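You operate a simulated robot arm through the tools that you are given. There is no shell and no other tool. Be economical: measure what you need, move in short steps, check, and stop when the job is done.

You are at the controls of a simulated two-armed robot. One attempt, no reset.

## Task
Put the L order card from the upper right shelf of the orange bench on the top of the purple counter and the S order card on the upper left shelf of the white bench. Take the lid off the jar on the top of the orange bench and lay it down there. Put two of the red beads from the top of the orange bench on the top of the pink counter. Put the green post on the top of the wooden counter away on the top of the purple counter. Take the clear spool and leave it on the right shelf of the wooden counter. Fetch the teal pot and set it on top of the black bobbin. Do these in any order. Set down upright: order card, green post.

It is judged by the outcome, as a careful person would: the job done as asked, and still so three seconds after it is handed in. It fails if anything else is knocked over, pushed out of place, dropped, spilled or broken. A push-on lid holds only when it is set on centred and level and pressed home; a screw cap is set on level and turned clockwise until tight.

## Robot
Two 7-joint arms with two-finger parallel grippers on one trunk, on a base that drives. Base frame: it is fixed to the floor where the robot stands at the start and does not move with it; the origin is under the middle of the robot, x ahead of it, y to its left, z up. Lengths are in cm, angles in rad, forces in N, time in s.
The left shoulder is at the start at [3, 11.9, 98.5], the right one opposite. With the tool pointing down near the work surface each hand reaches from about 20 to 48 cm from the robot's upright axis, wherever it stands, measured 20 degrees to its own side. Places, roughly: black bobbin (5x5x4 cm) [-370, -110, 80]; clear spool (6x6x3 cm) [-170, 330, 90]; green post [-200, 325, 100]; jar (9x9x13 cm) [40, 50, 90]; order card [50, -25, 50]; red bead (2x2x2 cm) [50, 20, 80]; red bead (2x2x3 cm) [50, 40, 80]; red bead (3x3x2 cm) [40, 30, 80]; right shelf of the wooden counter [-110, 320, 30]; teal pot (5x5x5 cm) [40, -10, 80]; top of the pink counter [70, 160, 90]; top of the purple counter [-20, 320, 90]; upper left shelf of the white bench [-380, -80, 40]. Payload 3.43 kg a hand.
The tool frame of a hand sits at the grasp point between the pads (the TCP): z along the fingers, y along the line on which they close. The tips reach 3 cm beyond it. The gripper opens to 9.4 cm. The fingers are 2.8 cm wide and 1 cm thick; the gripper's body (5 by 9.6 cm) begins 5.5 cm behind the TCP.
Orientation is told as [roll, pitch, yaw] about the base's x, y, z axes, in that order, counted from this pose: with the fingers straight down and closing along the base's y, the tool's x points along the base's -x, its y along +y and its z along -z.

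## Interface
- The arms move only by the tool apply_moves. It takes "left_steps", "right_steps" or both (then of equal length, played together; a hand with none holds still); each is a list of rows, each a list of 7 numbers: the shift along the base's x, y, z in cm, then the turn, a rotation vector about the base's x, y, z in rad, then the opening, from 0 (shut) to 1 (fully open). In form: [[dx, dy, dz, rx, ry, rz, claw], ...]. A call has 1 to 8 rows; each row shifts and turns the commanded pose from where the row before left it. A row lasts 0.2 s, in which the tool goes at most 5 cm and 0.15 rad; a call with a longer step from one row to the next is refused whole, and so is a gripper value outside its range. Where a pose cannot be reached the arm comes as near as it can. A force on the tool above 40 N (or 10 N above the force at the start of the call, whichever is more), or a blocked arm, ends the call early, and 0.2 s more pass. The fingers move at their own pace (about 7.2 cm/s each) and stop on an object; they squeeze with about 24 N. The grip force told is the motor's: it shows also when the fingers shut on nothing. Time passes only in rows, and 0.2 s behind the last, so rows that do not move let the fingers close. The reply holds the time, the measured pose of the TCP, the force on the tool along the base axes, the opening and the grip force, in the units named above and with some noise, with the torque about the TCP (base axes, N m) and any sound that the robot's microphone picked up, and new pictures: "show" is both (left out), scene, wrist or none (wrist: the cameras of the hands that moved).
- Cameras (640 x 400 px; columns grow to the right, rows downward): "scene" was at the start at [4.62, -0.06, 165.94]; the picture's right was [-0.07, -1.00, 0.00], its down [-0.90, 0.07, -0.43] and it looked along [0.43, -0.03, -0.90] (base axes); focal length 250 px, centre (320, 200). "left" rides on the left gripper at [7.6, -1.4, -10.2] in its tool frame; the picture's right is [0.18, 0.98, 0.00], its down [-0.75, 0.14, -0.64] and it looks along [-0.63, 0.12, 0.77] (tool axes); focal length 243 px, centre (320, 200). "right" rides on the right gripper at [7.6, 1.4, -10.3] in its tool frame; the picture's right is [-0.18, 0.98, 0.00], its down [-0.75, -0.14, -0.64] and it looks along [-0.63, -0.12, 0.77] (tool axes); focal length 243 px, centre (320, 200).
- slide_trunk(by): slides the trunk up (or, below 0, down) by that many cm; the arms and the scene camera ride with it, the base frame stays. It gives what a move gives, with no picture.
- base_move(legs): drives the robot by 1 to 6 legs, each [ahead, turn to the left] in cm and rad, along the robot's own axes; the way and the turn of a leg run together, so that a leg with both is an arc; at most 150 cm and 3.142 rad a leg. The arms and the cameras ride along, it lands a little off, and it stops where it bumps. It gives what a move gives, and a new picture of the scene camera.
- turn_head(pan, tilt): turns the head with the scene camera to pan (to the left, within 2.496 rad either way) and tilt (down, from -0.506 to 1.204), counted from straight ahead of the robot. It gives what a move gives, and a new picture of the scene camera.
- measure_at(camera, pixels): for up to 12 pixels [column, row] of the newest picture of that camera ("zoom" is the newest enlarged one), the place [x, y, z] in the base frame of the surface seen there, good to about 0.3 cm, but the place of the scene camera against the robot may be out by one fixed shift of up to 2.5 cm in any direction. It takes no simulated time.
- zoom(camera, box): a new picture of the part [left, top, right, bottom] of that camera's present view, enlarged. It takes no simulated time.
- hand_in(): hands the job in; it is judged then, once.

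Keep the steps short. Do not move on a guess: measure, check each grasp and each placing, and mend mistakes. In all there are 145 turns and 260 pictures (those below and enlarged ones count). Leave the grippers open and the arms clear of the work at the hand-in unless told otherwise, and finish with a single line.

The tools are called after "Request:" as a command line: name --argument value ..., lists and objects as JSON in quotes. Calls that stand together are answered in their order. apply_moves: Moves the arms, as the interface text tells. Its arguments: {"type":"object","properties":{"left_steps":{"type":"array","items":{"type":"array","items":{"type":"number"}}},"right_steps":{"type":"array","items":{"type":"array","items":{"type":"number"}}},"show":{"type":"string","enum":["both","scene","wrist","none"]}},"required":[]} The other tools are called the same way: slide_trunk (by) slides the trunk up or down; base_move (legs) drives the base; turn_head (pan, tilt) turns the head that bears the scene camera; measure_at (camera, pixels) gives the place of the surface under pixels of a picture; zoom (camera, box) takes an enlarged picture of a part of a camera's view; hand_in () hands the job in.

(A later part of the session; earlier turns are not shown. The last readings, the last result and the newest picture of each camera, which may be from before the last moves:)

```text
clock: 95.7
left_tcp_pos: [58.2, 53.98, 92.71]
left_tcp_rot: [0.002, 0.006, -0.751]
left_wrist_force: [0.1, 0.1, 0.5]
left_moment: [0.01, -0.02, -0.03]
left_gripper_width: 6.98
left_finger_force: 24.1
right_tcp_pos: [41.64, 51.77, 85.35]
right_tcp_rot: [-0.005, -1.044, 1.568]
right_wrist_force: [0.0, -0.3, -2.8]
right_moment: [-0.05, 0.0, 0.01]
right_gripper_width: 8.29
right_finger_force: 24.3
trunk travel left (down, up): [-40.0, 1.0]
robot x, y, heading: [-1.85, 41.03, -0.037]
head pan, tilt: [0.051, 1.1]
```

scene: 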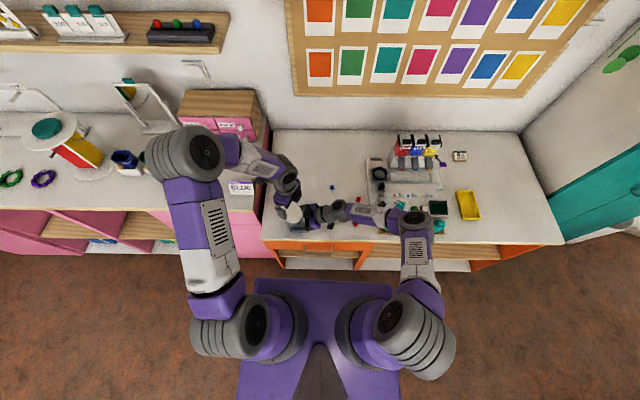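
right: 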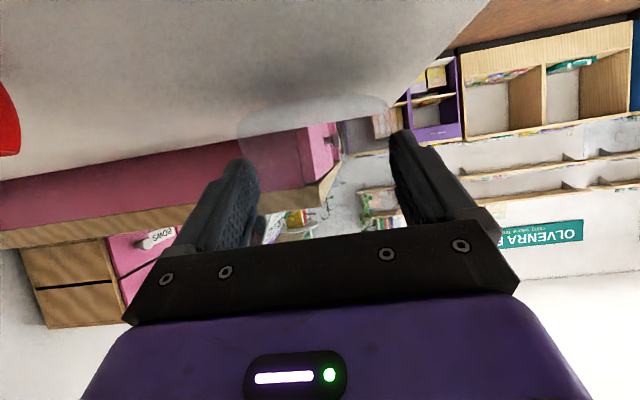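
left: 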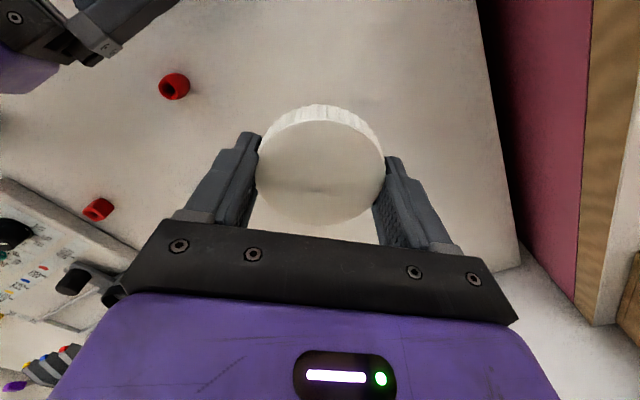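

Request:
apply_moves --left_steps '[[0, 0, -4, 0, 0, 0, 0.3], [0, 0, -4, 0, 0, 0, 0.3], [0, 0, -0.8, 0, 0, 0, 0.3], [0, 0, -0.4, 0, 0, 0, 0.3], [0, 0, -0.3, 0, 0, 0, 0.3], [0, 0, -0.2, 0, 0, 0, 0.3]]' --show "none"

```text
clock: 97.1
left_tcp_pos: [58.0, 53.83, 83.06]
left_tcp_rot: [0.002, 0.003, -0.751]
left_wrist_force: [-0.1, -0.5, 0.7]
left_moment: [-0.05, 0.06, 0.0]
left_gripper_width: 6.97
left_finger_force: 24.1
right_tcp_pos: [41.69, 51.73, 85.35]
right_tcp_rot: [-0.007, -1.045, 1.571]
right_wrist_force: [0.0, -0.5, -2.7]
right_moment: [-0.02, 0.0, -0.01]
right_gripper_width: 8.29
right_finger_force: 24.0
trunk travel left (down, up): [-40.0, 1.0]
robot x, y, heading: [-1.57, 41.13, -0.034]
head pan, tilt: [0.051, 1.1]
```

Request:
apply_moves --left_steps '[[0, 0, -0.2, 0, 0, 0, 0.3], [0, 0, 0, 0, 0, 0, 0.9], [0, 0, 0, 0, 0, 0, 1], [0, 0, 4, 0, 0, 0, 1], [0, 0, 5, 0, 0, 0, 1], [-2, 0, 5, 0, 0, 0, 1]]' --right_steps '[[0, 0, 0, 0, 0, 0, 0.2], [0, 0, -0.2, 0, 0, 0, 0.2], [0, 0, -0.1, 0, 0, 0, 0.2], [0, 0, 0, 0, 0, 0, 0.8], [0, 0, 0, 0, 0, 0, 1], [0, -2, 1, 0, 0, 0, 1]]' --show "wrist"

```text
refused: row 6 steps farther than a row can; nothing moved
```

Request:
apply_moves --left_steps '[[0, 0, -0.2, 0, 0, 0, 0.3], [0, 0, 0, 0, 0, 0, 0.9], [0, 0, 0, 0, 0, 0, 1], [0, 0, 4, 0, 0, 0, 1], [0, 0, 5, 0, 0, 0, 1], [-2, 0, 4, 0, 0, 0, 1]]' --right_steps '[[0, 0, 0, 0, 0, 0, 0.2], [0, 0, -0.2, 0, 0, 0, 0.2], [0, 0, -0.1, 0, 0, 0, 0.2], [0, 0, 0, 0, 0, 0, 0.8], [0, 0, 0, 0, 0, 0, 1], [0, -2, 1, 0, 0, 0, 1]]' --show "wrist"

```text
clock: 98.5
left_tcp_pos: [55.86, 53.74, 95.97]
left_tcp_rot: [0.004, 0.006, -0.752]
left_wrist_force: [-0.4, -0.3, -0.2]
left_moment: [-0.03, -0.04, 0.0]
left_gripper_width: 9.4
left_finger_force: 0.1
right_tcp_pos: [41.54, 49.66, 86.22]
right_tcp_rot: [-0.01, -1.044, 1.572]
right_wrist_force: [0.6, -1.2, -0.4]
right_moment: [0.0, 0.0, -0.02]
right_gripper_width: 9.42
right_finger_force: 0.1
trunk travel left (down, up): [-40.0, 1.0]
robot x, y, heading: [-1.44, 41.54, -0.036]
head pan, tilt: [0.051, 1.1]
```

right: 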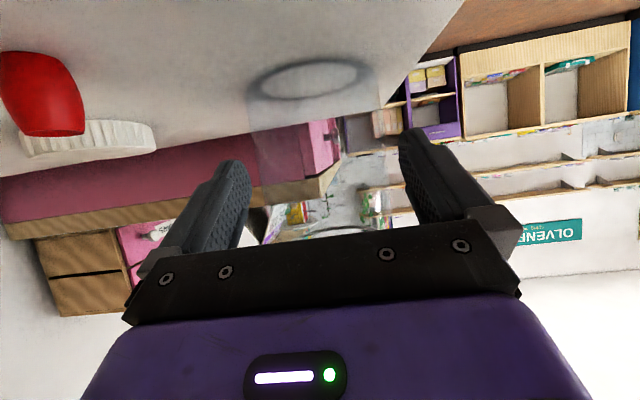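
left: 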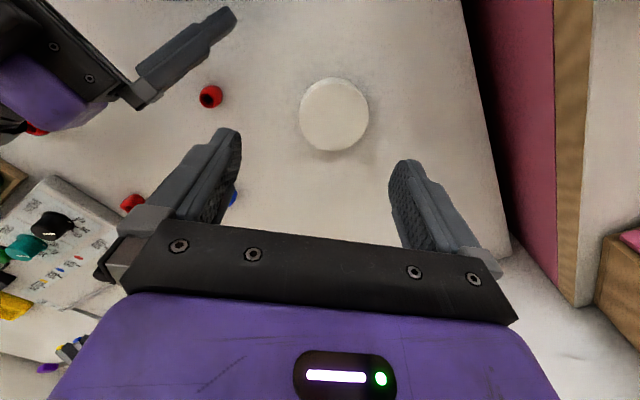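

Lid lies flat at (58,54) and the jar stands. Withdraw the right hand and re-measure the beads from the left camera.

Request:
measure_at --camera "left" --pixels '[[210, 95], [212, 103], [131, 202], [233, 198], [335, 112]]'

Request:
apply_moves --right_steps '[[0, -3.5, 2.5, 0, 0, 0, 1], [0, -3.5, 2.5, 0, 0, 0, 1], [0, -3, 3.5, -0.15, 0, 0, 1], [0, -1, 3.5, -0.15, 0, 0, 1], [0, 0, 0, -0.15, 0, 0, 1], [0, 0, 0, -0.15, 0, 0, 1], [0, -3, 0, -0.15, 0, 0, 1], [0, -3, 0, -0.15, 0, 0, 1]]' --show "none"

Request:
apply_moves --right_steps '[[0, -3, 0, -0.145, 0, 0, 1], [0, -3, 0, 0, 0, 0, 1], [0, -2, 0, 0, 0, 0, 1]]' --left_steps '[[-3, -2, 2, 0, 0, 0, 1], [-2, -2.5, 0, 0, 0, 0, 1], [0, 0, 0, 0, 0, 0, 1]]' --show "both"

```text
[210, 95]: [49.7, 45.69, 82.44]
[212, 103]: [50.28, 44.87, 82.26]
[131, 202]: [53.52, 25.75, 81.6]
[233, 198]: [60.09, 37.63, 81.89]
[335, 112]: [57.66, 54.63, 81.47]
```

```text
clock: 100.3
left_tcp_pos: [55.96, 53.92, 95.89]
left_tcp_rot: [0.001, 0.003, -0.754]
left_wrist_force: [-0.2, 0.3, -0.2]
left_moment: [-0.01, 0.01, -0.03]
left_gripper_width: 9.4
left_finger_force: 0.1
right_tcp_pos: [41.51, 32.67, 98.11]
right_tcp_rot: [-0.012, -0.14, 1.571]
right_wrist_force: [-0.2, 0.1, -0.7]
right_moment: [0.02, 0.05, -0.02]
right_gripper_width: 9.39
right_finger_force: 0.1
trunk travel left (down, up): [-40.0, 1.0]
robot x, y, heading: [-1.5, 41.26, -0.034]
head pan, tilt: [0.051, 1.1]
```

```text
clock: 101.1
left_tcp_pos: [50.92, 49.29, 97.77]
left_tcp_rot: [0.003, 0.002, -0.75]
left_wrist_force: [0.5, 0.1, 0.2]
left_moment: [-0.02, -0.03, 0.04]
left_gripper_width: 9.41
left_finger_force: 0.0
right_tcp_pos: [41.55, 24.75, 98.09]
right_tcp_rot: [-0.009, 0.001, 1.57]
right_wrist_force: [0.4, 0.4, 0.2]
right_moment: [0.0, -0.02, -0.01]
right_gripper_width: 9.41
right_finger_force: 0.0
trunk travel left (down, up): [-40.0, 1.0]
robot x, y, heading: [-1.73, 41.42, -0.034]
head pan, tilt: [0.051, 1.1]
```

scene: 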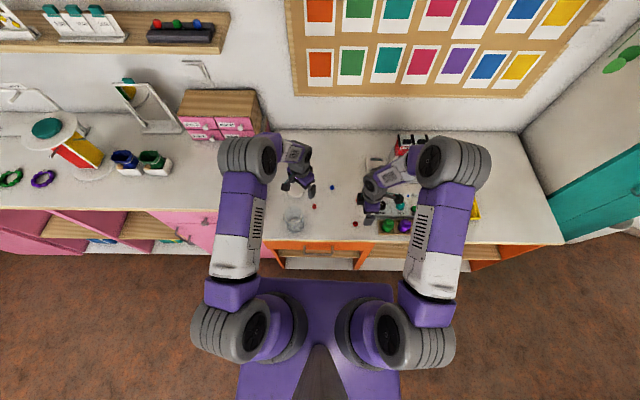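
right: 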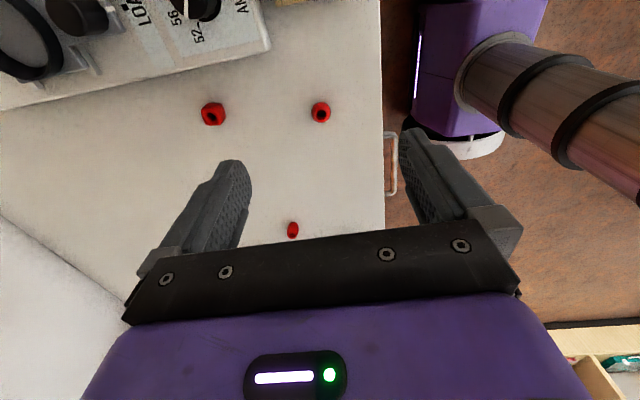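
left: 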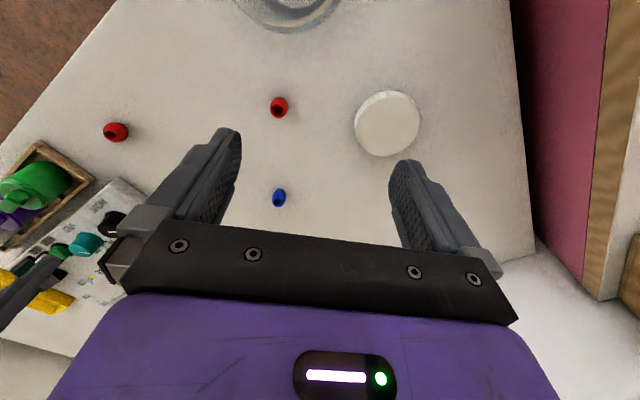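

Jar open, lid lying, beads visible: A at left cam (279,107), B at right cam (321,113). Measure closely.

Request:
measure_at --camera "left" --pixels '[[279, 101], [279, 107], [279, 114], [271, 107], [287, 106], [116, 132]]'

Request:
measure_at --camera "right" --pixels '[[320, 106], [321, 113], [321, 121], [313, 113], [329, 112], [293, 230], [212, 114]]'

Request:
zoom --camera "right" --box '[180, 80, 360, 180]'

Request:
zoom --camera "left" --box '[230, 70, 330, 140]'

```text
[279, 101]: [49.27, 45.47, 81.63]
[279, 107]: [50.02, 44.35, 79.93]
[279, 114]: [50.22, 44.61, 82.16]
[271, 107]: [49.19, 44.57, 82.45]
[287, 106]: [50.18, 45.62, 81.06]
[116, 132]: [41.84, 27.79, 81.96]
```

```text
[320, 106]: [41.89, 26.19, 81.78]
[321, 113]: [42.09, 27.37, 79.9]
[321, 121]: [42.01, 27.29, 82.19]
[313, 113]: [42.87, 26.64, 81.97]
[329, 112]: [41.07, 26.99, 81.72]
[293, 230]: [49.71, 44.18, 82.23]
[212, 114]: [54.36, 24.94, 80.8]
```

```text
3.56 times, centred on (270, 130) of right
```

zoom: 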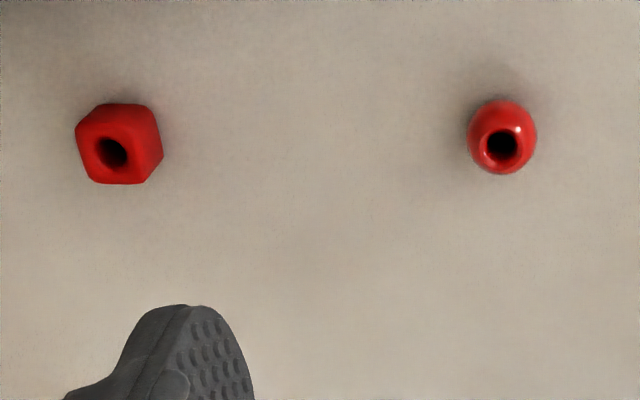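

```text
5.71 times, centred on (280, 105) of left
```

zoom: 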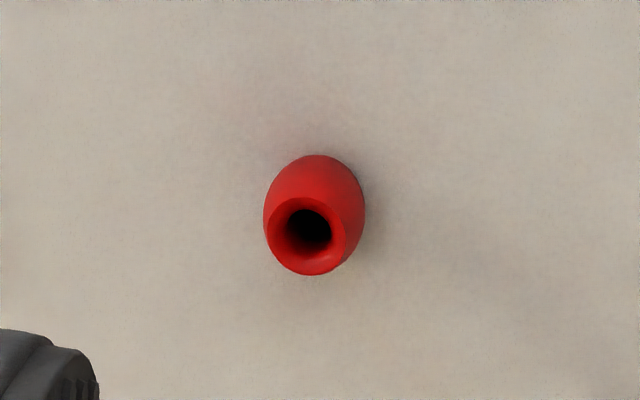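

Beads stand hole-up. Take A (49.8,44.8) with the left and B (42,26.9) with the right.

Request:
apply_moves --left_steps '[[-0.6, -2.5, 0, 0, 0, 0, 1], [-0.5, -2, 0, 0, 0, 0, 0.6], [0, 0, -4.5, 0, 0, 0, 0.5], [0, 0, -4.5, 0, 0, 0, 0.5], [0, 0, -3.5, 0, 0, 0, 0.5], [0, 0, -2.1, 0, 0, 0, 0.5]]' --right_steps '[[0.2, 1, 0, 0, 0, 0, 1], [0.2, 1.1, 0, 0, 0, 0, 0.6], [0, 0, -4.5, 0, 0, 0, 0.5], [0, 0, -4.5, 0, 0, 0, 0.5], [0, 0, -3.8, 0, 0, 0, 0.5], [0, 0, -2.1, 0, 0, 0, 0.5]]' --show "wrist"

```text
clock: 102.5
left_tcp_pos: [49.94, 44.88, 83.26]
left_tcp_rot: [0.003, 0.003, -0.753]
left_wrist_force: [0.9, -1.0, -0.2]
left_moment: [-0.02, -0.08, -0.04]
left_gripper_width: 4.68
left_finger_force: 0.1
right_tcp_pos: [41.78, 26.72, 83.17]
right_tcp_rot: [-0.009, 0.001, 1.572]
right_wrist_force: [-0.1, -0.2, 0.1]
right_moment: [0.0, -0.05, 0.01]
right_gripper_width: 4.71
right_finger_force: 0.1
trunk travel left (down, up): [-40.0, 1.0]
robot x, y, heading: [-1.88, 41.22, -0.034]
head pan, tilt: [0.051, 1.1]
```

right: 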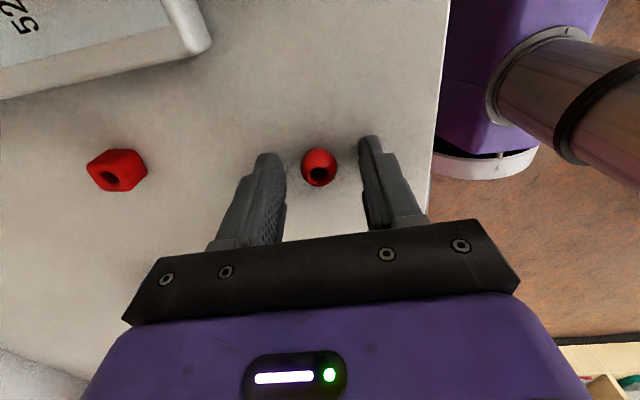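
left: 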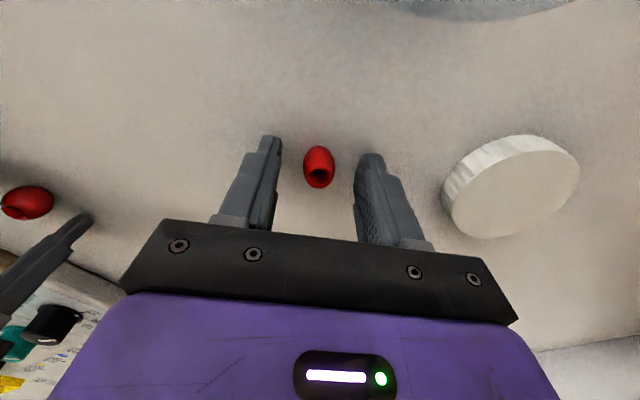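

Request:
apply_moves --left_steps '[[0, 0, 0, 0, 0, 0, 0.35], [0, 0, 0, 0, 0, 0, 0.15], [0, 0, 0, 0, 0, 0, 0.1], [0, 0, 2, 0, 0, 0, 0.1], [0, 0, 3, 0, 0, 0, 0.1]]' --right_steps '[[0, 0, 0, 0, 0, 0, 0.35], [0, 0, 0, 0, 0, 0, 0.15], [0, 0, 0, 0, 0, 0, 0.1], [0, 0, 2, 0, 0, 0, 0.1], [0, 0, 3, 0, 0, 0, 0.1]]' --show "wrist"

```text
clock: 103.7
left_tcp_pos: [49.66, 44.7, 88.28]
left_tcp_rot: [0.001, 0.006, -0.752]
left_wrist_force: [-0.4, -1.1, -0.5]
left_moment: [0.02, -0.01, -0.02]
left_gripper_width: 1.14
left_finger_force: 23.6
right_tcp_pos: [41.8, 26.83, 88.04]
right_tcp_rot: [-0.011, 0.003, 1.57]
right_wrist_force: [0.2, 0.5, -0.3]
right_moment: [0.04, -0.03, 0.0]
right_gripper_width: 1.96
right_finger_force: 23.6
trunk travel left (down, up): [-40.0, 1.0]
robot x, y, heading: [-1.77, 41.42, -0.037]
head pan, tilt: [0.051, 1.1]
```

right: 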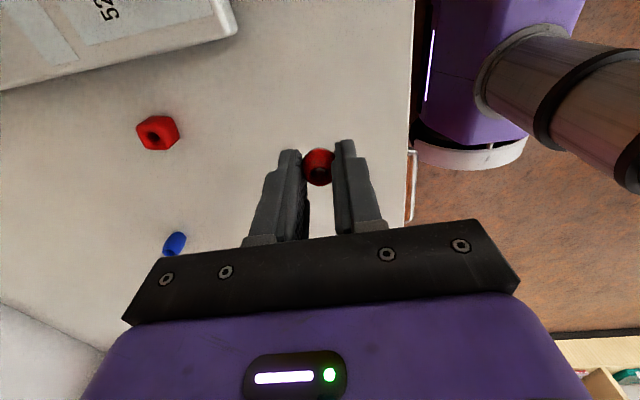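
left: 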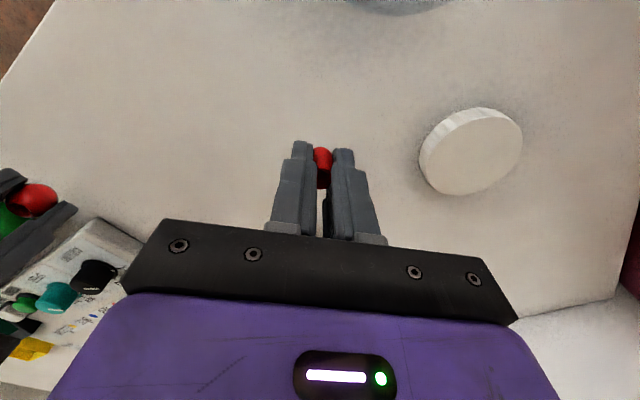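

The left grip (1.14 cm) has the bead only at the pads' edge. Set it back down, open and look.

Request:
apply_moves --left_steps '[[0, 0, -3, 0, 0, 0, 0.1], [0, 0, -1.5, 0, 0, 0, 0.1], [0, 0, -0.5, 0, 0, 0, 0.1], [0, 0, 0, 0, 0, 0, 0.25], [0, 0, 0, 0, 0, 0, 0.5]]' --show "wrist"

Request:
zoom --camera "left" --box '[220, 100, 420, 240]'

```text
clock: 104.9
left_tcp_pos: [49.9, 44.63, 83.21]
left_tcp_rot: [0.001, 0.003, -0.75]
left_wrist_force: [-0.2, 0.4, -0.3]
left_moment: [0.02, 0.0, -0.02]
left_gripper_width: 4.7
left_finger_force: 0.0
right_tcp_pos: [41.8, 26.81, 88.04]
right_tcp_rot: [-0.01, 0.003, 1.571]
right_wrist_force: [-0.2, 0.4, 0.2]
right_moment: [-0.01, -0.01, 0.01]
right_gripper_width: 1.98
right_finger_force: 24.4
trunk travel left (down, up): [-40.0, 1.0]
robot x, y, heading: [-1.75, 41.24, -0.035]
head pan, tilt: [0.051, 1.1]
```

left: 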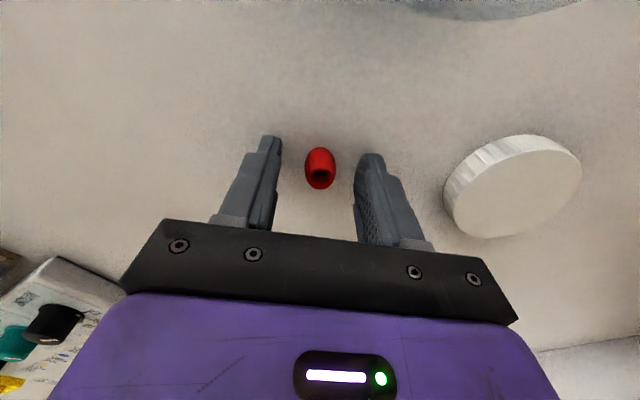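

```text
2.86 times, centred on (320, 170) of left
```

zoom: 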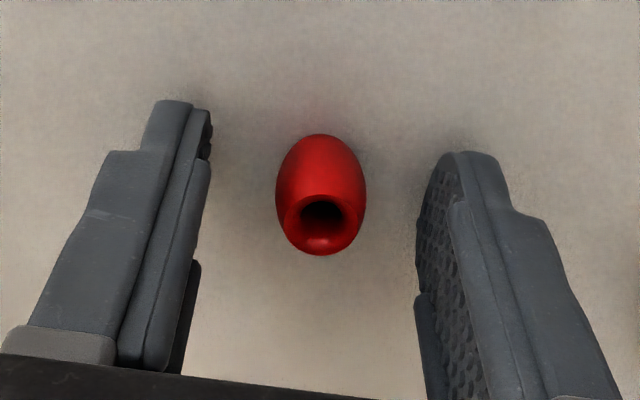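

Request:
measure_at --camera "left" --pixels '[[319, 155], [313, 173], [327, 173], [320, 183], [320, 186], [320, 149], [260, 150], [372, 160]]'

```text
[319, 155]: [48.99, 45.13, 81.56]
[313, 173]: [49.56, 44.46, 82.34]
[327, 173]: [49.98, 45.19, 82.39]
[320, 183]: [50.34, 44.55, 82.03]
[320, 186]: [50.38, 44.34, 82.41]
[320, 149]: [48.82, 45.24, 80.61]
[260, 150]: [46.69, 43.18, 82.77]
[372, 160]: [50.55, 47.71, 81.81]
```

Request:
apply_moves --left_steps '[[-0.2, 0.25, -0.1, 0, 0, 0, 0.5], [0, 0, 0, 0, 0, 0, 0.35], [0, 0, 0, 0, 0, 0, 0.25], [0, 0, 0, 0, 0, 0, 0.15], [0, 0, 0, 0, 0, 0, 0.1], [0, 0, 0, 0, 0, 0, 0.1], [0, 0, 2, 0, 0, 0, 0.1]]' --show "wrist"

Request:
zoom --camera "left" --box '[220, 100, 420, 240]'

```text
clock: 106.5
left_tcp_pos: [49.83, 44.9, 85.13]
left_tcp_rot: [0.002, 0.005, -0.751]
left_wrist_force: [-0.3, 0.9, -0.7]
left_moment: [-0.02, -0.05, -0.03]
left_gripper_width: 1.14
left_finger_force: 23.7
right_tcp_pos: [41.75, 26.76, 88.07]
right_tcp_rot: [-0.009, 0.003, 1.571]
right_wrist_force: [0.1, -0.2, -0.9]
right_moment: [0.01, 0.03, 0.01]
right_gripper_width: 1.94
right_finger_force: 23.9
trunk travel left (down, up): [-40.0, 1.0]
robot x, y, heading: [-1.68, 41.41, -0.033]
head pan, tilt: [0.051, 1.1]
```

left: 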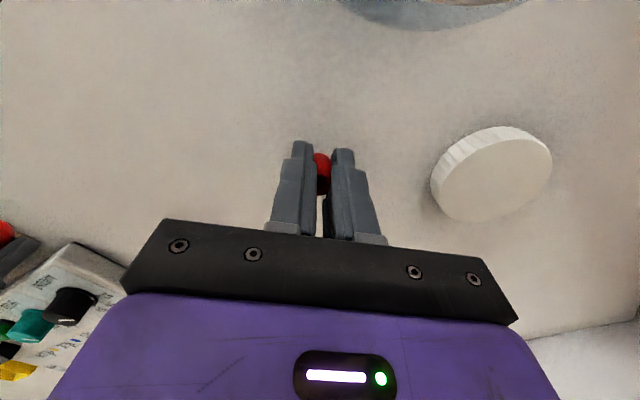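

```text
2.86 times, centred on (320, 170) of left
```

zoom: 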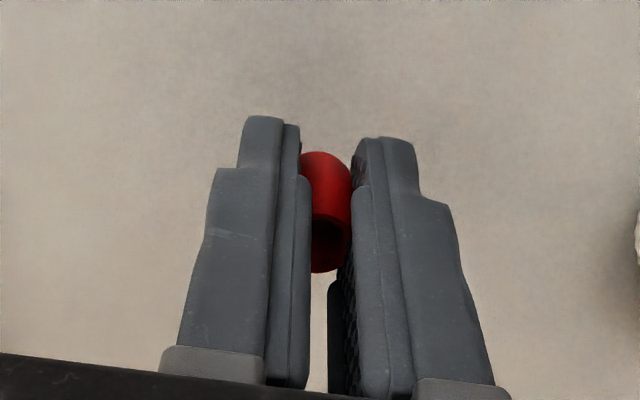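

Both beads are held. Raise both hands and measure the free front part of the pink counter.

Request:
apply_moves --left_steps '[[0, 0, 4, 0, 0, 0, 0.1], [0, 0, 4, 0, 0, 0, 0.1], [-1, 0, 4, 0, 0, 0, 0.1], [-1, 0, 4, 0, 0, 0, 0.1], [-1, 0, 2, 0, 0, 0, 0.1]]' --right_steps '[[0, 0, 4, 0, 0, 0, 0.1], [0, 0, 4, 0, 0, 0, 0.1], [0, 0, 4, 0, 0, 0, 0.1], [0, 0, 4, 0, 0, 0, 0.1], [0, 0, 0, 0, 0, 0, 0.1]]' --show "scene"

Request:
measure_at --camera "scene" --pixels '[[10, 180], [42, 177], [240, 187], [124, 160], [150, 165], [85, 165], [100, 205], [180, 208], [30, 205], [100, 190], [150, 195], [215, 125]]'

```text
clock: 107.7
left_tcp_pos: [46.91, 44.98, 103.11]
left_tcp_rot: [0.001, 0.005, -0.752]
left_wrist_force: [-1.1, -0.1, -0.4]
left_moment: [0.03, -0.01, 0.0]
left_gripper_width: 1.15
left_finger_force: 23.7
right_tcp_pos: [41.86, 27.09, 104.19]
right_tcp_rot: [-0.008, 0.002, 1.572]
right_wrist_force: [0.9, 0.3, -0.9]
right_moment: [-0.01, 0.0, 0.01]
right_gripper_width: 1.98
right_finger_force: 24.0
trunk travel left (down, up): [-40.0, 1.0]
robot x, y, heading: [-1.63, 41.66, -0.036]
head pan, tilt: [0.051, 1.1]
```

scene: 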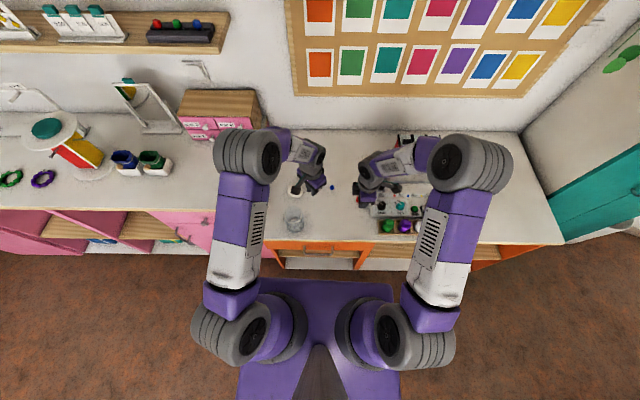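

```text
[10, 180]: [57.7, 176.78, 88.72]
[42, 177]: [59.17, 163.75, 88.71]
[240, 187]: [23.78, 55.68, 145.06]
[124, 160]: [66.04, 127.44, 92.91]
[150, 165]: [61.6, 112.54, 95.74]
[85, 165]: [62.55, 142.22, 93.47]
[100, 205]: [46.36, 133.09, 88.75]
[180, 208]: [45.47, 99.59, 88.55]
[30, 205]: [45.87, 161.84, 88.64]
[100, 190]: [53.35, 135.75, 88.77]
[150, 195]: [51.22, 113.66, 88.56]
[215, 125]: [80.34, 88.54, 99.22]
```

Pink top is free at x 43–53, y 100–140. Drive 70 cm to the left and face it.

Request:
base_move --legs '[[0, 1.607], [70, 0], [0, -1.571]]'

```text
clock: 119.2
left_tcp_pos: [47.37, 115.79, 103.09]
left_tcp_rot: [0.002, 0.006, -0.733]
left_wrist_force: [-0.4, 0.0, 0.2]
left_moment: [-0.01, 0.0, 0.02]
left_gripper_width: 1.13
left_finger_force: 24.4
right_tcp_pos: [42.82, 97.45, 104.11]
right_tcp_rot: [-0.01, 0.002, 1.59]
right_wrist_force: [0.5, -0.6, 0.4]
right_moment: [0.03, 0.03, -0.04]
right_gripper_width: 1.98
right_finger_force: 24.1
trunk travel left (down, up): [-40.0, 1.0]
robot x, y, heading: [-1.19, 111.14, -0.023]
head pan, tilt: [0.051, 1.1]
```

scene: 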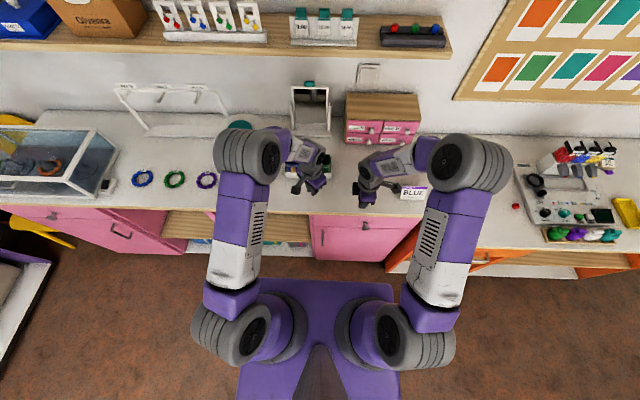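

Request:
apply_moves --left_steps '[[0, 0, -3, 0, 0, 0, 0.1], [0, 0, -2, 0, 0, 0, 0.1]]' --right_steps '[[3, 2, -3, 0, 0, 0, 0.1], [2, 2, -2, 0, 0, 0, 0.1]]' --show "wrist"

Request:
measure_at --camera "left" --pixels '[[320, 120], [250, 130], [390, 130], [330, 60]]'

Request:
measure_at --camera "right" --pixels '[[320, 120], [250, 130], [390, 130], [330, 60]]'

```text
clock: 119.8
left_tcp_pos: [47.32, 115.87, 98.2]
left_tcp_rot: [0.003, 0.002, -0.733]
left_wrist_force: [-0.3, 0.4, 0.1]
left_moment: [-0.04, 0.0, 0.02]
left_gripper_width: 1.11
left_finger_force: 24.3
right_tcp_pos: [47.75, 101.61, 99.13]
right_tcp_rot: [-0.009, 0.003, 1.589]
right_wrist_force: [0.1, -0.1, -0.5]
right_moment: [0.0, 0.01, -0.01]
right_gripper_width: 2.01
right_finger_force: 23.8
trunk travel left (down, up): [-40.0, 1.0]
robot x, y, heading: [-0.82, 110.98, -0.013]
head pan, tilt: [0.051, 1.1]
```

right: 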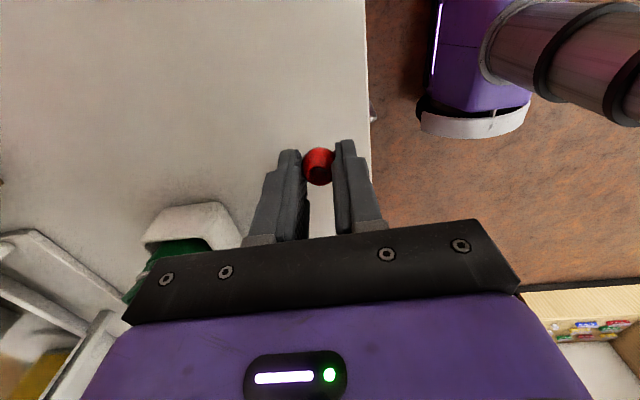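
left: 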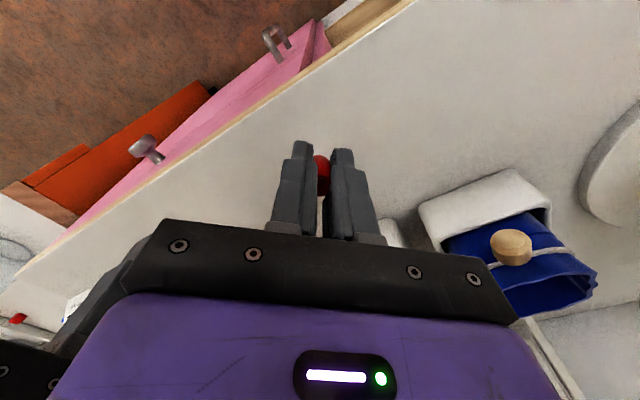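

```text
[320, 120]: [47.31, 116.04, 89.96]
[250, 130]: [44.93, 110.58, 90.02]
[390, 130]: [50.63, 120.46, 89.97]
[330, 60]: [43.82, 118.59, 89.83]
```

```text
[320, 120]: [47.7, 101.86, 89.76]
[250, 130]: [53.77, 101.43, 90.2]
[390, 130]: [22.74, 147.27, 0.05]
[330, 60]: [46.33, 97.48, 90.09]
```

Request:
measure_at --camera "left" --pixels '[[425, 205], [500, 175], [440, 245], [395, 230], [510, 240], [480, 205]]'

Request:
measure_at --camera "right" --pixels '[[160, 235], [225, 210], [240, 235], [360, 120], [362, 60], [150, 260]]'

```text
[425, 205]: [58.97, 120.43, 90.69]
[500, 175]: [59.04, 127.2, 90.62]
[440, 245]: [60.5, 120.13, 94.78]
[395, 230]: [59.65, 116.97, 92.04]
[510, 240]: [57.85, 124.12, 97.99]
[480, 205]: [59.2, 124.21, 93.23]
```

```text
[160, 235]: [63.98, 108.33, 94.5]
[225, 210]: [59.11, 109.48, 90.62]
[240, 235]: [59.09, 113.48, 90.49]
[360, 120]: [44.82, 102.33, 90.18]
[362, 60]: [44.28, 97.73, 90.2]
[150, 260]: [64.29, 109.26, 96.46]
```

Top z = 90.0, pots stay clear at x≥58. Lower both beads to TCP 93.15 and release.

Request:
apply_moves --left_steps '[[0, 0, -3, 0, 0, 0, 0.1], [0, 0, -1.6, 0, 0, 0, 0.1], [0, 0, -0.4, 0, 0, 0, 0.1], [0, 0, 0, 0, 0, 0, 0.2], [0, 0, 0, 0, 0, 0, 0.4], [0, 0, 0, 0, 0, 0, 0.5], [0, 0, 4, 0, 0, 0, 0.5]]' --right_steps '[[0, 0, -3, 0, 0, 0, 0.1], [0, 0, -2.5, 0, 0, 0, 0.1], [0, 0, -0.4, 0, 0, 0, 0.1], [0, 0, 0, 0, 0, 0, 0.25], [0, 0, 0, 0, 0, 0, 0.4], [0, 0, 0, 0, 0, 0, 0.5], [0, 0, 4, 0, 0, 0, 0.5]]' --show "wrist"

```text
clock: 121.4
left_tcp_pos: [47.17, 115.9, 97.18]
left_tcp_rot: [0.004, 0.004, -0.734]
left_wrist_force: [-0.6, -0.1, 0.7]
left_moment: [-0.03, 0.01, 0.02]
left_gripper_width: 4.69
left_finger_force: 0.1
right_tcp_pos: [47.59, 101.53, 97.38]
right_tcp_rot: [-0.01, 0.0, 1.589]
right_wrist_force: [0.5, 0.9, 0.3]
right_moment: [0.01, -0.01, 0.03]
right_gripper_width: 4.7
right_finger_force: 0.1
trunk travel left (down, up): [-40.0, 1.0]
robot x, y, heading: [-1.03, 111.05, -0.013]
head pan, tilt: [0.051, 1.1]
```

right: 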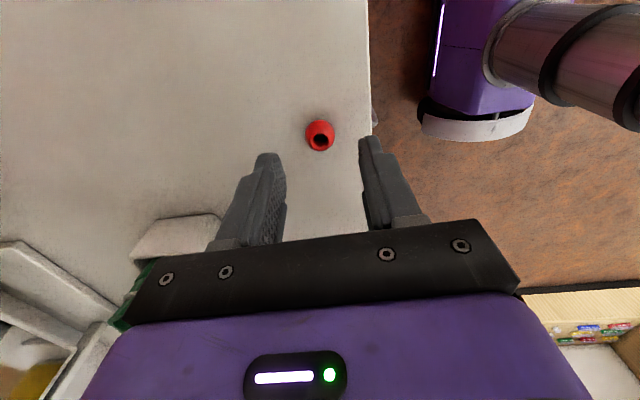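
left: 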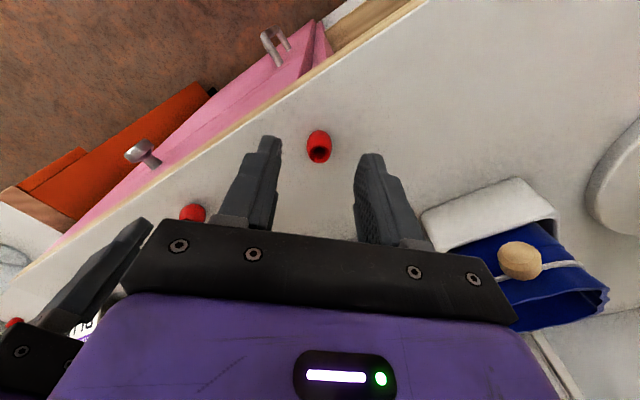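

Both beads stand on the pink counter. Raise the hands, back off, and drive to the orange bench's right part (cards and pot).

Request:
apply_moves --left_steps '[[0, 0, 5, 0, 0, 0, 1], [0, 0, 5, 0, 0, 0, 1], [-3, 0, 3, 0, 0, 0.15, 1], [-3, 0, 0, 0, 0, 0.15, 1], [-3, 0, 0, 0, 0, 0.15, 1], [-3, 0, 0, 0, 0, 0.15, 1], [0, 0, 0, 0, 0, 0.13, 1]]' --right_steps '[[0, 0, 5, 0, 0, 0, 1], [0, 0, 5, 0, 0, 0, 1], [-3, 0, 3, 0, 0, -0.15, 1], [-3, 0, 0, 0, 0, -0.15, 1], [-3, 0, 0, 0, 0, -0.15, 1], [-3, 0, 0, 0, 0, -0.15, 1], [0, 0, 0, 0, 0, -0.15, 1]]' --show "none"

Request:
base_move --legs '[[-34, 0], [0, -1.558], [134, 0], [0, 1.571]]'

Request:
turn_head --pan 0.0 --tilt 0.85

```text
clock: 123.0
left_tcp_pos: [35.4, 115.6, 110.09]
left_tcp_rot: [0.003, 0.006, -0.001]
left_wrist_force: [0.4, -0.7, -0.2]
left_moment: [-0.03, 0.0, 0.0]
left_gripper_width: 9.37
left_finger_force: 0.1
right_tcp_pos: [35.86, 101.56, 110.24]
right_tcp_rot: [-0.009, 0.001, 0.838]
right_wrist_force: [0.8, 0.1, 0.3]
right_moment: [0.04, 0.01, 0.0]
right_gripper_width: 9.4
right_finger_force: 0.1
trunk travel left (down, up): [-40.0, 1.0]
robot x, y, heading: [-1.11, 111.11, -0.018]
head pan, tilt: [0.051, 1.1]
```

```text
clock: 139.2
left_tcp_pos: [3.53, -16.94, 110.1]
left_tcp_rot: [0.001, 0.006, 0.036]
left_wrist_force: [0.1, 1.4, 1.0]
left_moment: [-0.01, 0.0, -0.01]
left_gripper_width: 9.4
left_finger_force: 0.0
right_tcp_pos: [4.63, -31.07, 110.28]
right_tcp_rot: [-0.008, 0.0, 0.877]
right_wrist_force: [-0.1, 0.2, 0.3]
right_moment: [-0.02, 0.0, 0.02]
right_gripper_width: 9.39
right_finger_force: 0.1
trunk travel left (down, up): [-40.0, 1.0]
robot x, y, heading: [-32.67, -22.89, 0.025]
head pan, tilt: [0.051, 1.1]
```

scene: 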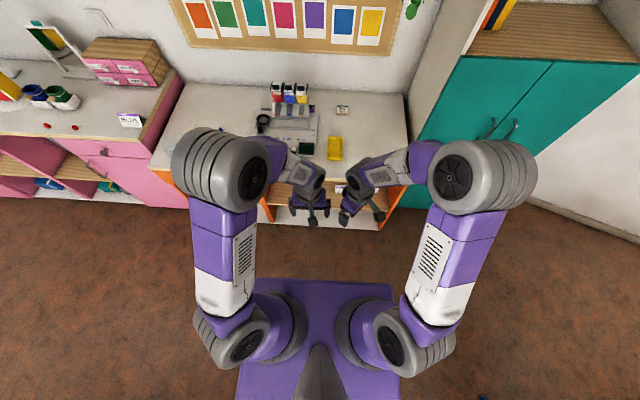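

```text
clock: 139.9
left_tcp_pos: [3.55, -16.91, 110.2]
left_tcp_rot: [0.001, 0.004, 0.034]
left_wrist_force: [-0.1, 0.3, 0.3]
left_moment: [-0.02, -0.05, -0.01]
left_gripper_width: 9.41
left_finger_force: 0.0
right_tcp_pos: [4.65, -31.0, 110.4]
right_tcp_rot: [-0.007, 0.002, 0.878]
right_wrist_force: [-0.5, -0.4, -0.4]
right_moment: [0.01, 0.03, 0.01]
right_gripper_width: 9.41
right_finger_force: 0.0
trunk travel left (down, up): [-40.0, 1.0]
robot x, y, heading: [-32.42, -23.35, 0.022]
head pan, tilt: [0.0, 0.85]
```

scene: 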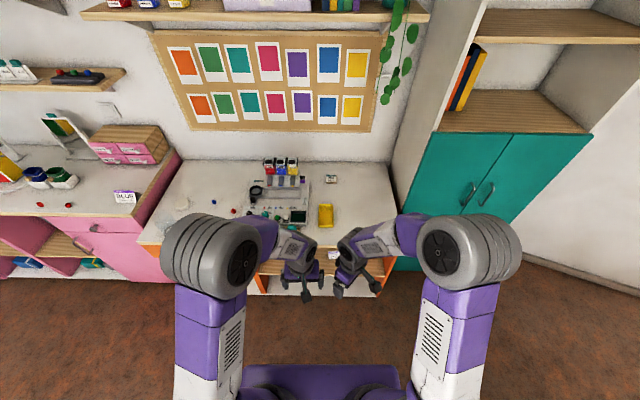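

Lower the trunk, and tilt the right hand 45° forward while moving it ahead.

Request:
slide_trunk --by -39

Request:
apply_moves --right_steps '[[2, -1, 0, 0, 0, -0.15, 1], [2, -1, 0, 0, 0, -0.15, 1], [2, -1, 0, 0, 0, -0.15, 1], [2, -1, 0, 0, 0, -0.15, 1], [2, -1, 0, 0, 0, -0.15, 1], [2, -2, 0, 0, 0, -0.128, 1], [0, -2, 0, 0, -0.15, 0, 1], [0, -2, 0, 0, -0.15, 0, 1]]' --show "none"

Request:
apply_moves --right_steps '[[1, -2, -1, 0, -0.15, 0, 1], [1, -2, -2, 0, -0.15, 0, 1], [1, -1, -2, 0, -0.15, 0, 1], [1, 0, -2, 0, -0.035, 0, 1]]' --show "both"

```text
clock: 143.7
left_tcp_pos: [3.42, -16.96, 71.1]
left_tcp_rot: [0.001, 0.005, 0.034]
left_wrist_force: [-0.3, 0.0, -0.1]
left_moment: [0.01, 0.0, -0.01]
left_gripper_width: 9.38
left_finger_force: 0.0
right_tcp_pos: [4.52, -30.95, 71.3]
right_tcp_rot: [-0.007, 0.002, 0.877]
right_wrist_force: [-0.4, -0.2, 0.4]
right_moment: [0.01, -0.01, 0.01]
right_gripper_width: 9.39
right_finger_force: 0.1
trunk travel left (down, up): [-1.0, 40.0]
robot x, y, heading: [-32.57, -22.97, 0.024]
head pan, tilt: [0.0, 0.85]
```

```text
clock: 145.5
left_tcp_pos: [3.44, -17.0, 71.13]
left_tcp_rot: [0.002, 0.005, 0.035]
left_wrist_force: [-0.2, -0.8, -0.7]
left_moment: [0.02, 0.02, 0.03]
left_gripper_width: 9.38
left_finger_force: 0.0
right_tcp_pos: [16.56, -41.95, 71.39]
right_tcp_rot: [-0.01, -0.299, 0.001]
right_wrist_force: [0.3, 0.1, 0.0]
right_moment: [-0.02, -0.01, -0.01]
right_gripper_width: 9.39
right_finger_force: 0.1
trunk travel left (down, up): [-1.0, 40.0]
robot x, y, heading: [-32.55, -22.84, 0.027]
head pan, tilt: [0.0, 0.85]
```

```text
clock: 146.5
left_tcp_pos: [3.52, -16.86, 71.19]
left_tcp_rot: [0.001, 0.006, 0.034]
left_wrist_force: [0.1, -0.1, 0.8]
left_moment: [0.02, 0.01, -0.02]
left_gripper_width: 9.39
left_finger_force: 0.1
right_tcp_pos: [20.64, -46.95, 64.52]
right_tcp_rot: [-0.01, -0.786, 0.0]
right_wrist_force: [0.2, 0.8, -0.7]
right_moment: [0.0, 0.03, 0.01]
right_gripper_width: 9.39
right_finger_force: 0.1
trunk travel left (down, up): [-1.0, 40.0]
robot x, y, heading: [-32.54, -23.14, 0.022]
head pan, tilt: [0.0, 0.85]
```

scene: 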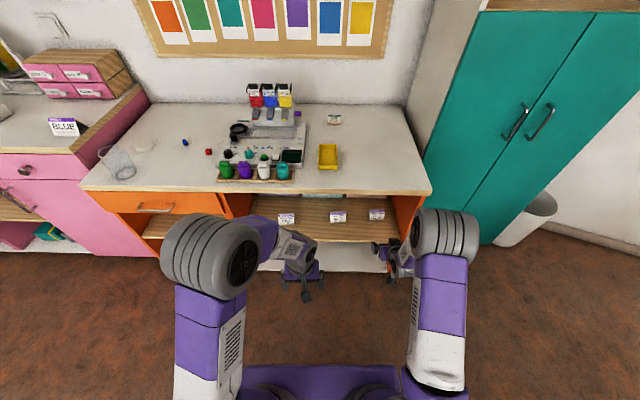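
right: 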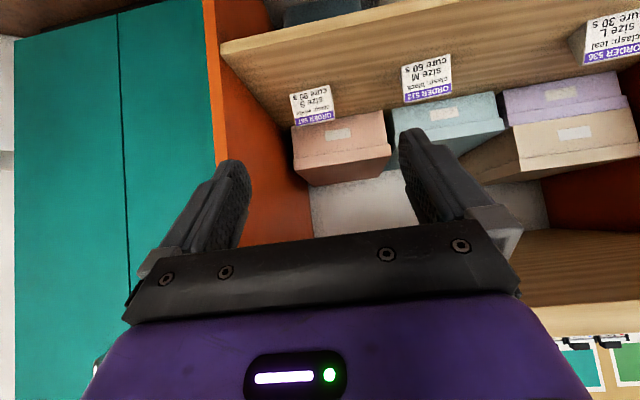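

Cards identified: L at left (order 536), M middle, S right. Measure them with the right camera.

Request:
measure_at --camera "right" --pixels '[[292, 97], [330, 88], [297, 123], [334, 117], [312, 105], [427, 80], [612, 40], [586, 25], [638, 15], [590, 60], [580, 42], [638, 55]]'

Request:
zoom --camera "right" --box '[270, 40, 470, 150]'

Request:
zoom --camera "scene" --box '[220, 140, 420, 240]'

```text
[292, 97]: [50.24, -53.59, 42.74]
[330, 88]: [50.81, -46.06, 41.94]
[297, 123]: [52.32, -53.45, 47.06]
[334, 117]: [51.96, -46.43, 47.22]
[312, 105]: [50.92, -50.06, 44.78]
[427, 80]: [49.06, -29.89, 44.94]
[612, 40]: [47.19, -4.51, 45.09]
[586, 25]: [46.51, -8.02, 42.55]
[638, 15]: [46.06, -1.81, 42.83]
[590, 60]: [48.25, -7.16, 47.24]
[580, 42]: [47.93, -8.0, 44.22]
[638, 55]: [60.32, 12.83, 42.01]
```

```text
3.20 times, centred on (370, 95) of right
```

zoom: 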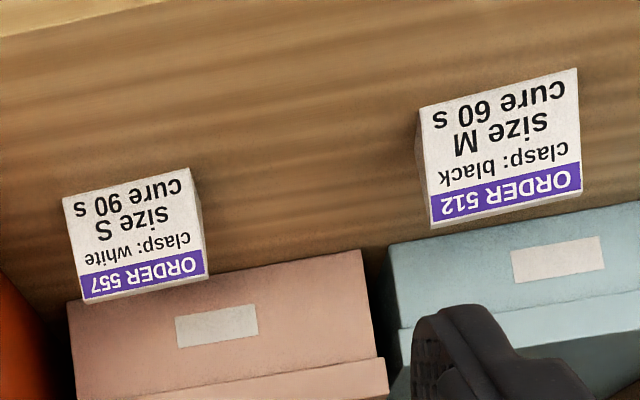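

```text
3.20 times, centred on (320, 190) of scene
```

zoom: 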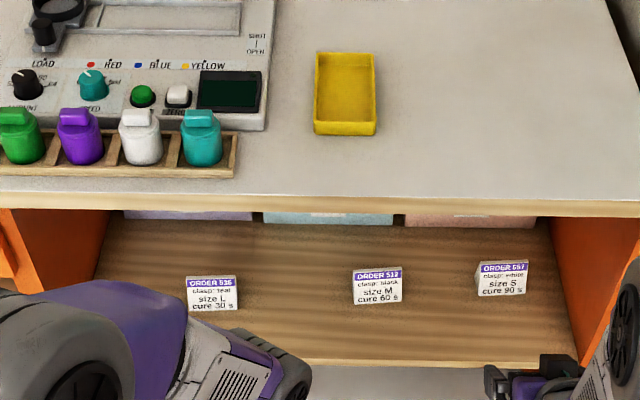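

Request:
apply_moves --right_steps '[[0, -1, -4, 0, 0, 0, 1], [0, -1, -4, 0, 0, 0, 1], [0, -1, -4, 0, 0, 0, 1], [0, 0, -4, 0, 0, 0, 1], [0, 0, -2, 0, 0, 0, 1]]' --show "none"

Request:
base_move --legs '[[20, -0.024]]'

Request:
apply_moves --right_steps '[[0, 0, 0, 0, 0, 0, 1]]' --show "both"

```text
clock: 147.7
left_tcp_pos: [3.5, -17.03, 71.15]
left_tcp_rot: [0.002, 0.005, 0.035]
left_wrist_force: [0.3, 0.3, 0.4]
left_moment: [-0.02, 0.0, 0.01]
left_gripper_width: 9.41
left_finger_force: 0.0
right_tcp_pos: [20.55, -50.12, 46.27]
right_tcp_rot: [-0.009, -0.784, 0.001]
right_wrist_force: [-0.5, 0.5, -0.7]
right_moment: [0.02, -0.02, 0.0]
right_gripper_width: 9.41
right_finger_force: 0.0
trunk travel left (down, up): [-1.0, 40.0]
robot x, y, heading: [-32.73, -23.15, 0.026]
head pan, tilt: [0.0, 0.85]
```

```text
clock: 149.3
left_tcp_pos: [23.79, -17.81, 71.14]
left_tcp_rot: [0.001, 0.006, 0.008]
left_wrist_force: [0.2, -0.5, -0.7]
left_moment: [-0.04, 0.01, -0.01]
left_gripper_width: 9.42
left_finger_force: 0.1
right_tcp_pos: [39.98, -51.39, 46.26]
right_tcp_rot: [-0.007, -0.783, -0.026]
right_wrist_force: [-1.0, 0.0, 1.0]
right_moment: [0.01, 0.05, 0.02]
right_gripper_width: 9.4
right_finger_force: 0.1
trunk travel left (down, up): [-1.0, 40.0]
robot x, y, heading: [-12.18, -22.57, -0.008]
head pan, tilt: [0.0, 0.85]
```

scene: 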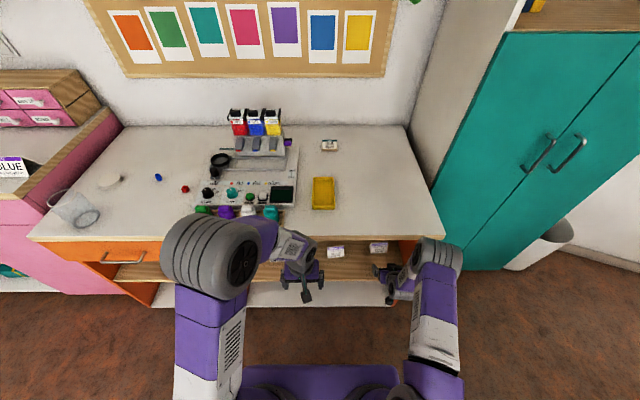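

```text
clock: 149.7
left_tcp_pos: [23.65, -17.75, 71.2]
left_tcp_rot: [0.002, 0.005, 0.01]
left_wrist_force: [1.3, -0.9, -1.1]
left_moment: [0.0, 0.02, 0.02]
left_gripper_width: 9.4
left_finger_force: 0.0
right_tcp_pos: [39.82, -51.25, 46.3]
right_tcp_rot: [-0.008, -0.784, -0.026]
right_wrist_force: [0.0, 0.2, 0.3]
right_moment: [-0.03, 0.0, -0.01]
right_gripper_width: 9.41
right_finger_force: 0.0
trunk travel left (down, up): [-1.0, 40.0]
robot x, y, heading: [-12.45, -22.67, -0.006]
head pan, tilt: [0.0, 0.85]
```

scene: 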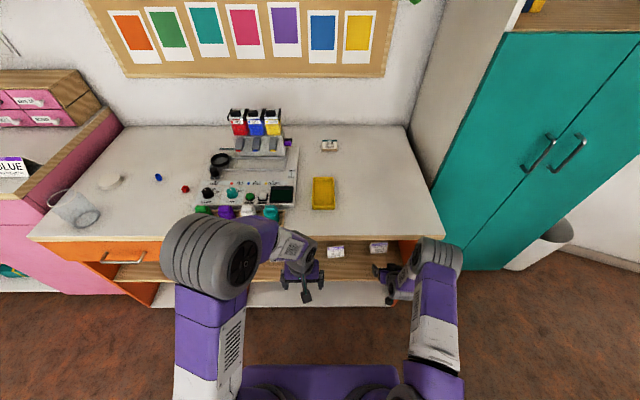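
right: 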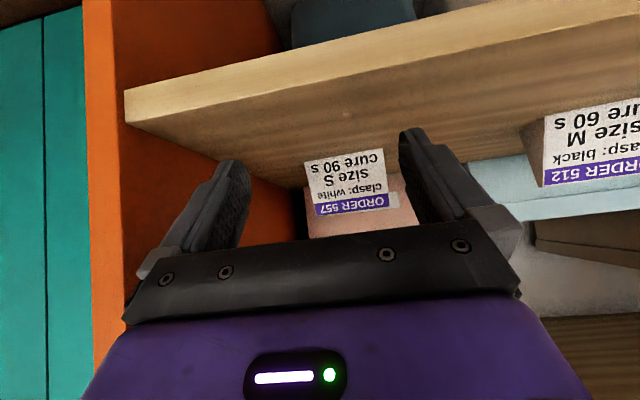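

Request:
measure_at --camera "right" --pixels '[[308, 170], [380, 155], [315, 210], [388, 200], [350, 185], [300, 110], [300, 75], [330, 130], [105, 200], [210, 150]]'

```text
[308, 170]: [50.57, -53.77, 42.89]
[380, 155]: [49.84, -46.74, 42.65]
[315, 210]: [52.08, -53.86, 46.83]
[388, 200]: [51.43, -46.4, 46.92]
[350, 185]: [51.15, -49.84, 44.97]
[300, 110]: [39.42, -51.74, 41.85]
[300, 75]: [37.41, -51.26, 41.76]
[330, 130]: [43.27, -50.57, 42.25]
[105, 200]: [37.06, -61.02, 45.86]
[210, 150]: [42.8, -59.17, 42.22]
```

Request:
apply_moves --right_steps '[[0, 1.15, 0, 0, 0, 0.12, 1], [3, 0, 0, 0, 0, 0, 1], [3, 0, -0.2, 0, 0, 0, 1], [3, 0, -0.2, 0, 0, 0, 1], [2.3, 0, -0.1, 0, 0, 0, 1]]' --show "wrist"

```text
clock: 150.9
left_tcp_pos: [23.63, -17.76, 71.14]
left_tcp_rot: [0.002, 0.004, 0.01]
left_wrist_force: [-0.4, -0.1, -0.2]
left_moment: [0.01, -0.01, 0.03]
left_gripper_width: 9.41
left_finger_force: 0.1
right_tcp_pos: [51.2, -50.18, 45.95]
right_tcp_rot: [-0.008, -0.783, 0.096]
right_wrist_force: [0.0, -0.3, 0.5]
right_moment: [0.02, -0.02, -0.02]
right_gripper_width: 9.41
right_finger_force: 0.2
trunk travel left (down, up): [-1.0, 40.0]
robot x, y, heading: [-12.76, -22.92, -0.006]
head pan, tilt: [0.0, 0.85]
```

right: 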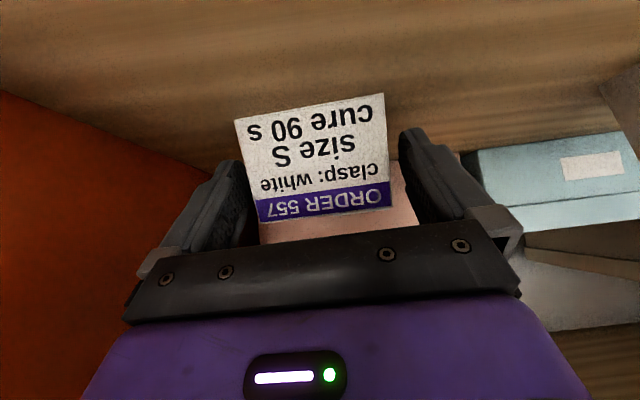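

Request:
apply_moves --right_steps '[[0, 0, -0.1, 0, 0, 0, 0.85], [0, 0, 0, 0, 0, 0, 0.75], [0, 0, 0, 0, 0, 0, 0.65], [0, 0, 0, 0, 0, 0, 0.6], [0, 0, 1, 0, 0, 0, 0.6], [0, 0, 1, 0, 0, 0, 0.6]]' --show "wrist"

```text
clock: 152.3
left_tcp_pos: [23.72, -17.63, 71.21]
left_tcp_rot: [0.002, 0.005, 0.01]
left_wrist_force: [0.1, 0.1, 0.4]
left_moment: [0.0, 0.0, 0.0]
left_gripper_width: 9.4
left_finger_force: 0.1
right_tcp_pos: [51.11, -50.25, 47.66]
right_tcp_rot: [-0.009, -0.783, 0.095]
right_wrist_force: [0.1, 0.2, -1.0]
right_moment: [-0.03, -0.01, -0.01]
right_gripper_width: 7.81
right_finger_force: 23.8
trunk travel left (down, up): [-1.0, 40.0]
robot x, y, heading: [-12.77, -22.46, -0.001]
head pan, tilt: [0.0, 0.85]
```

right: 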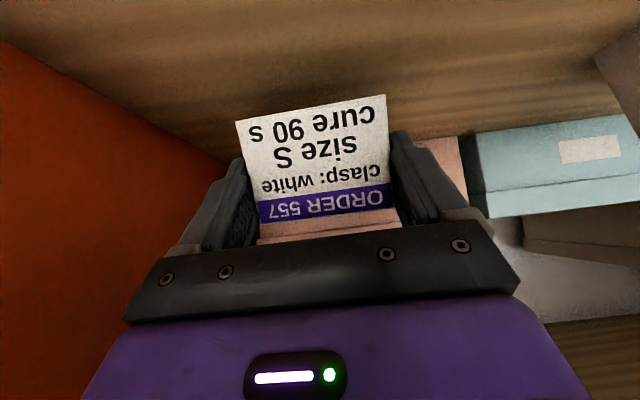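

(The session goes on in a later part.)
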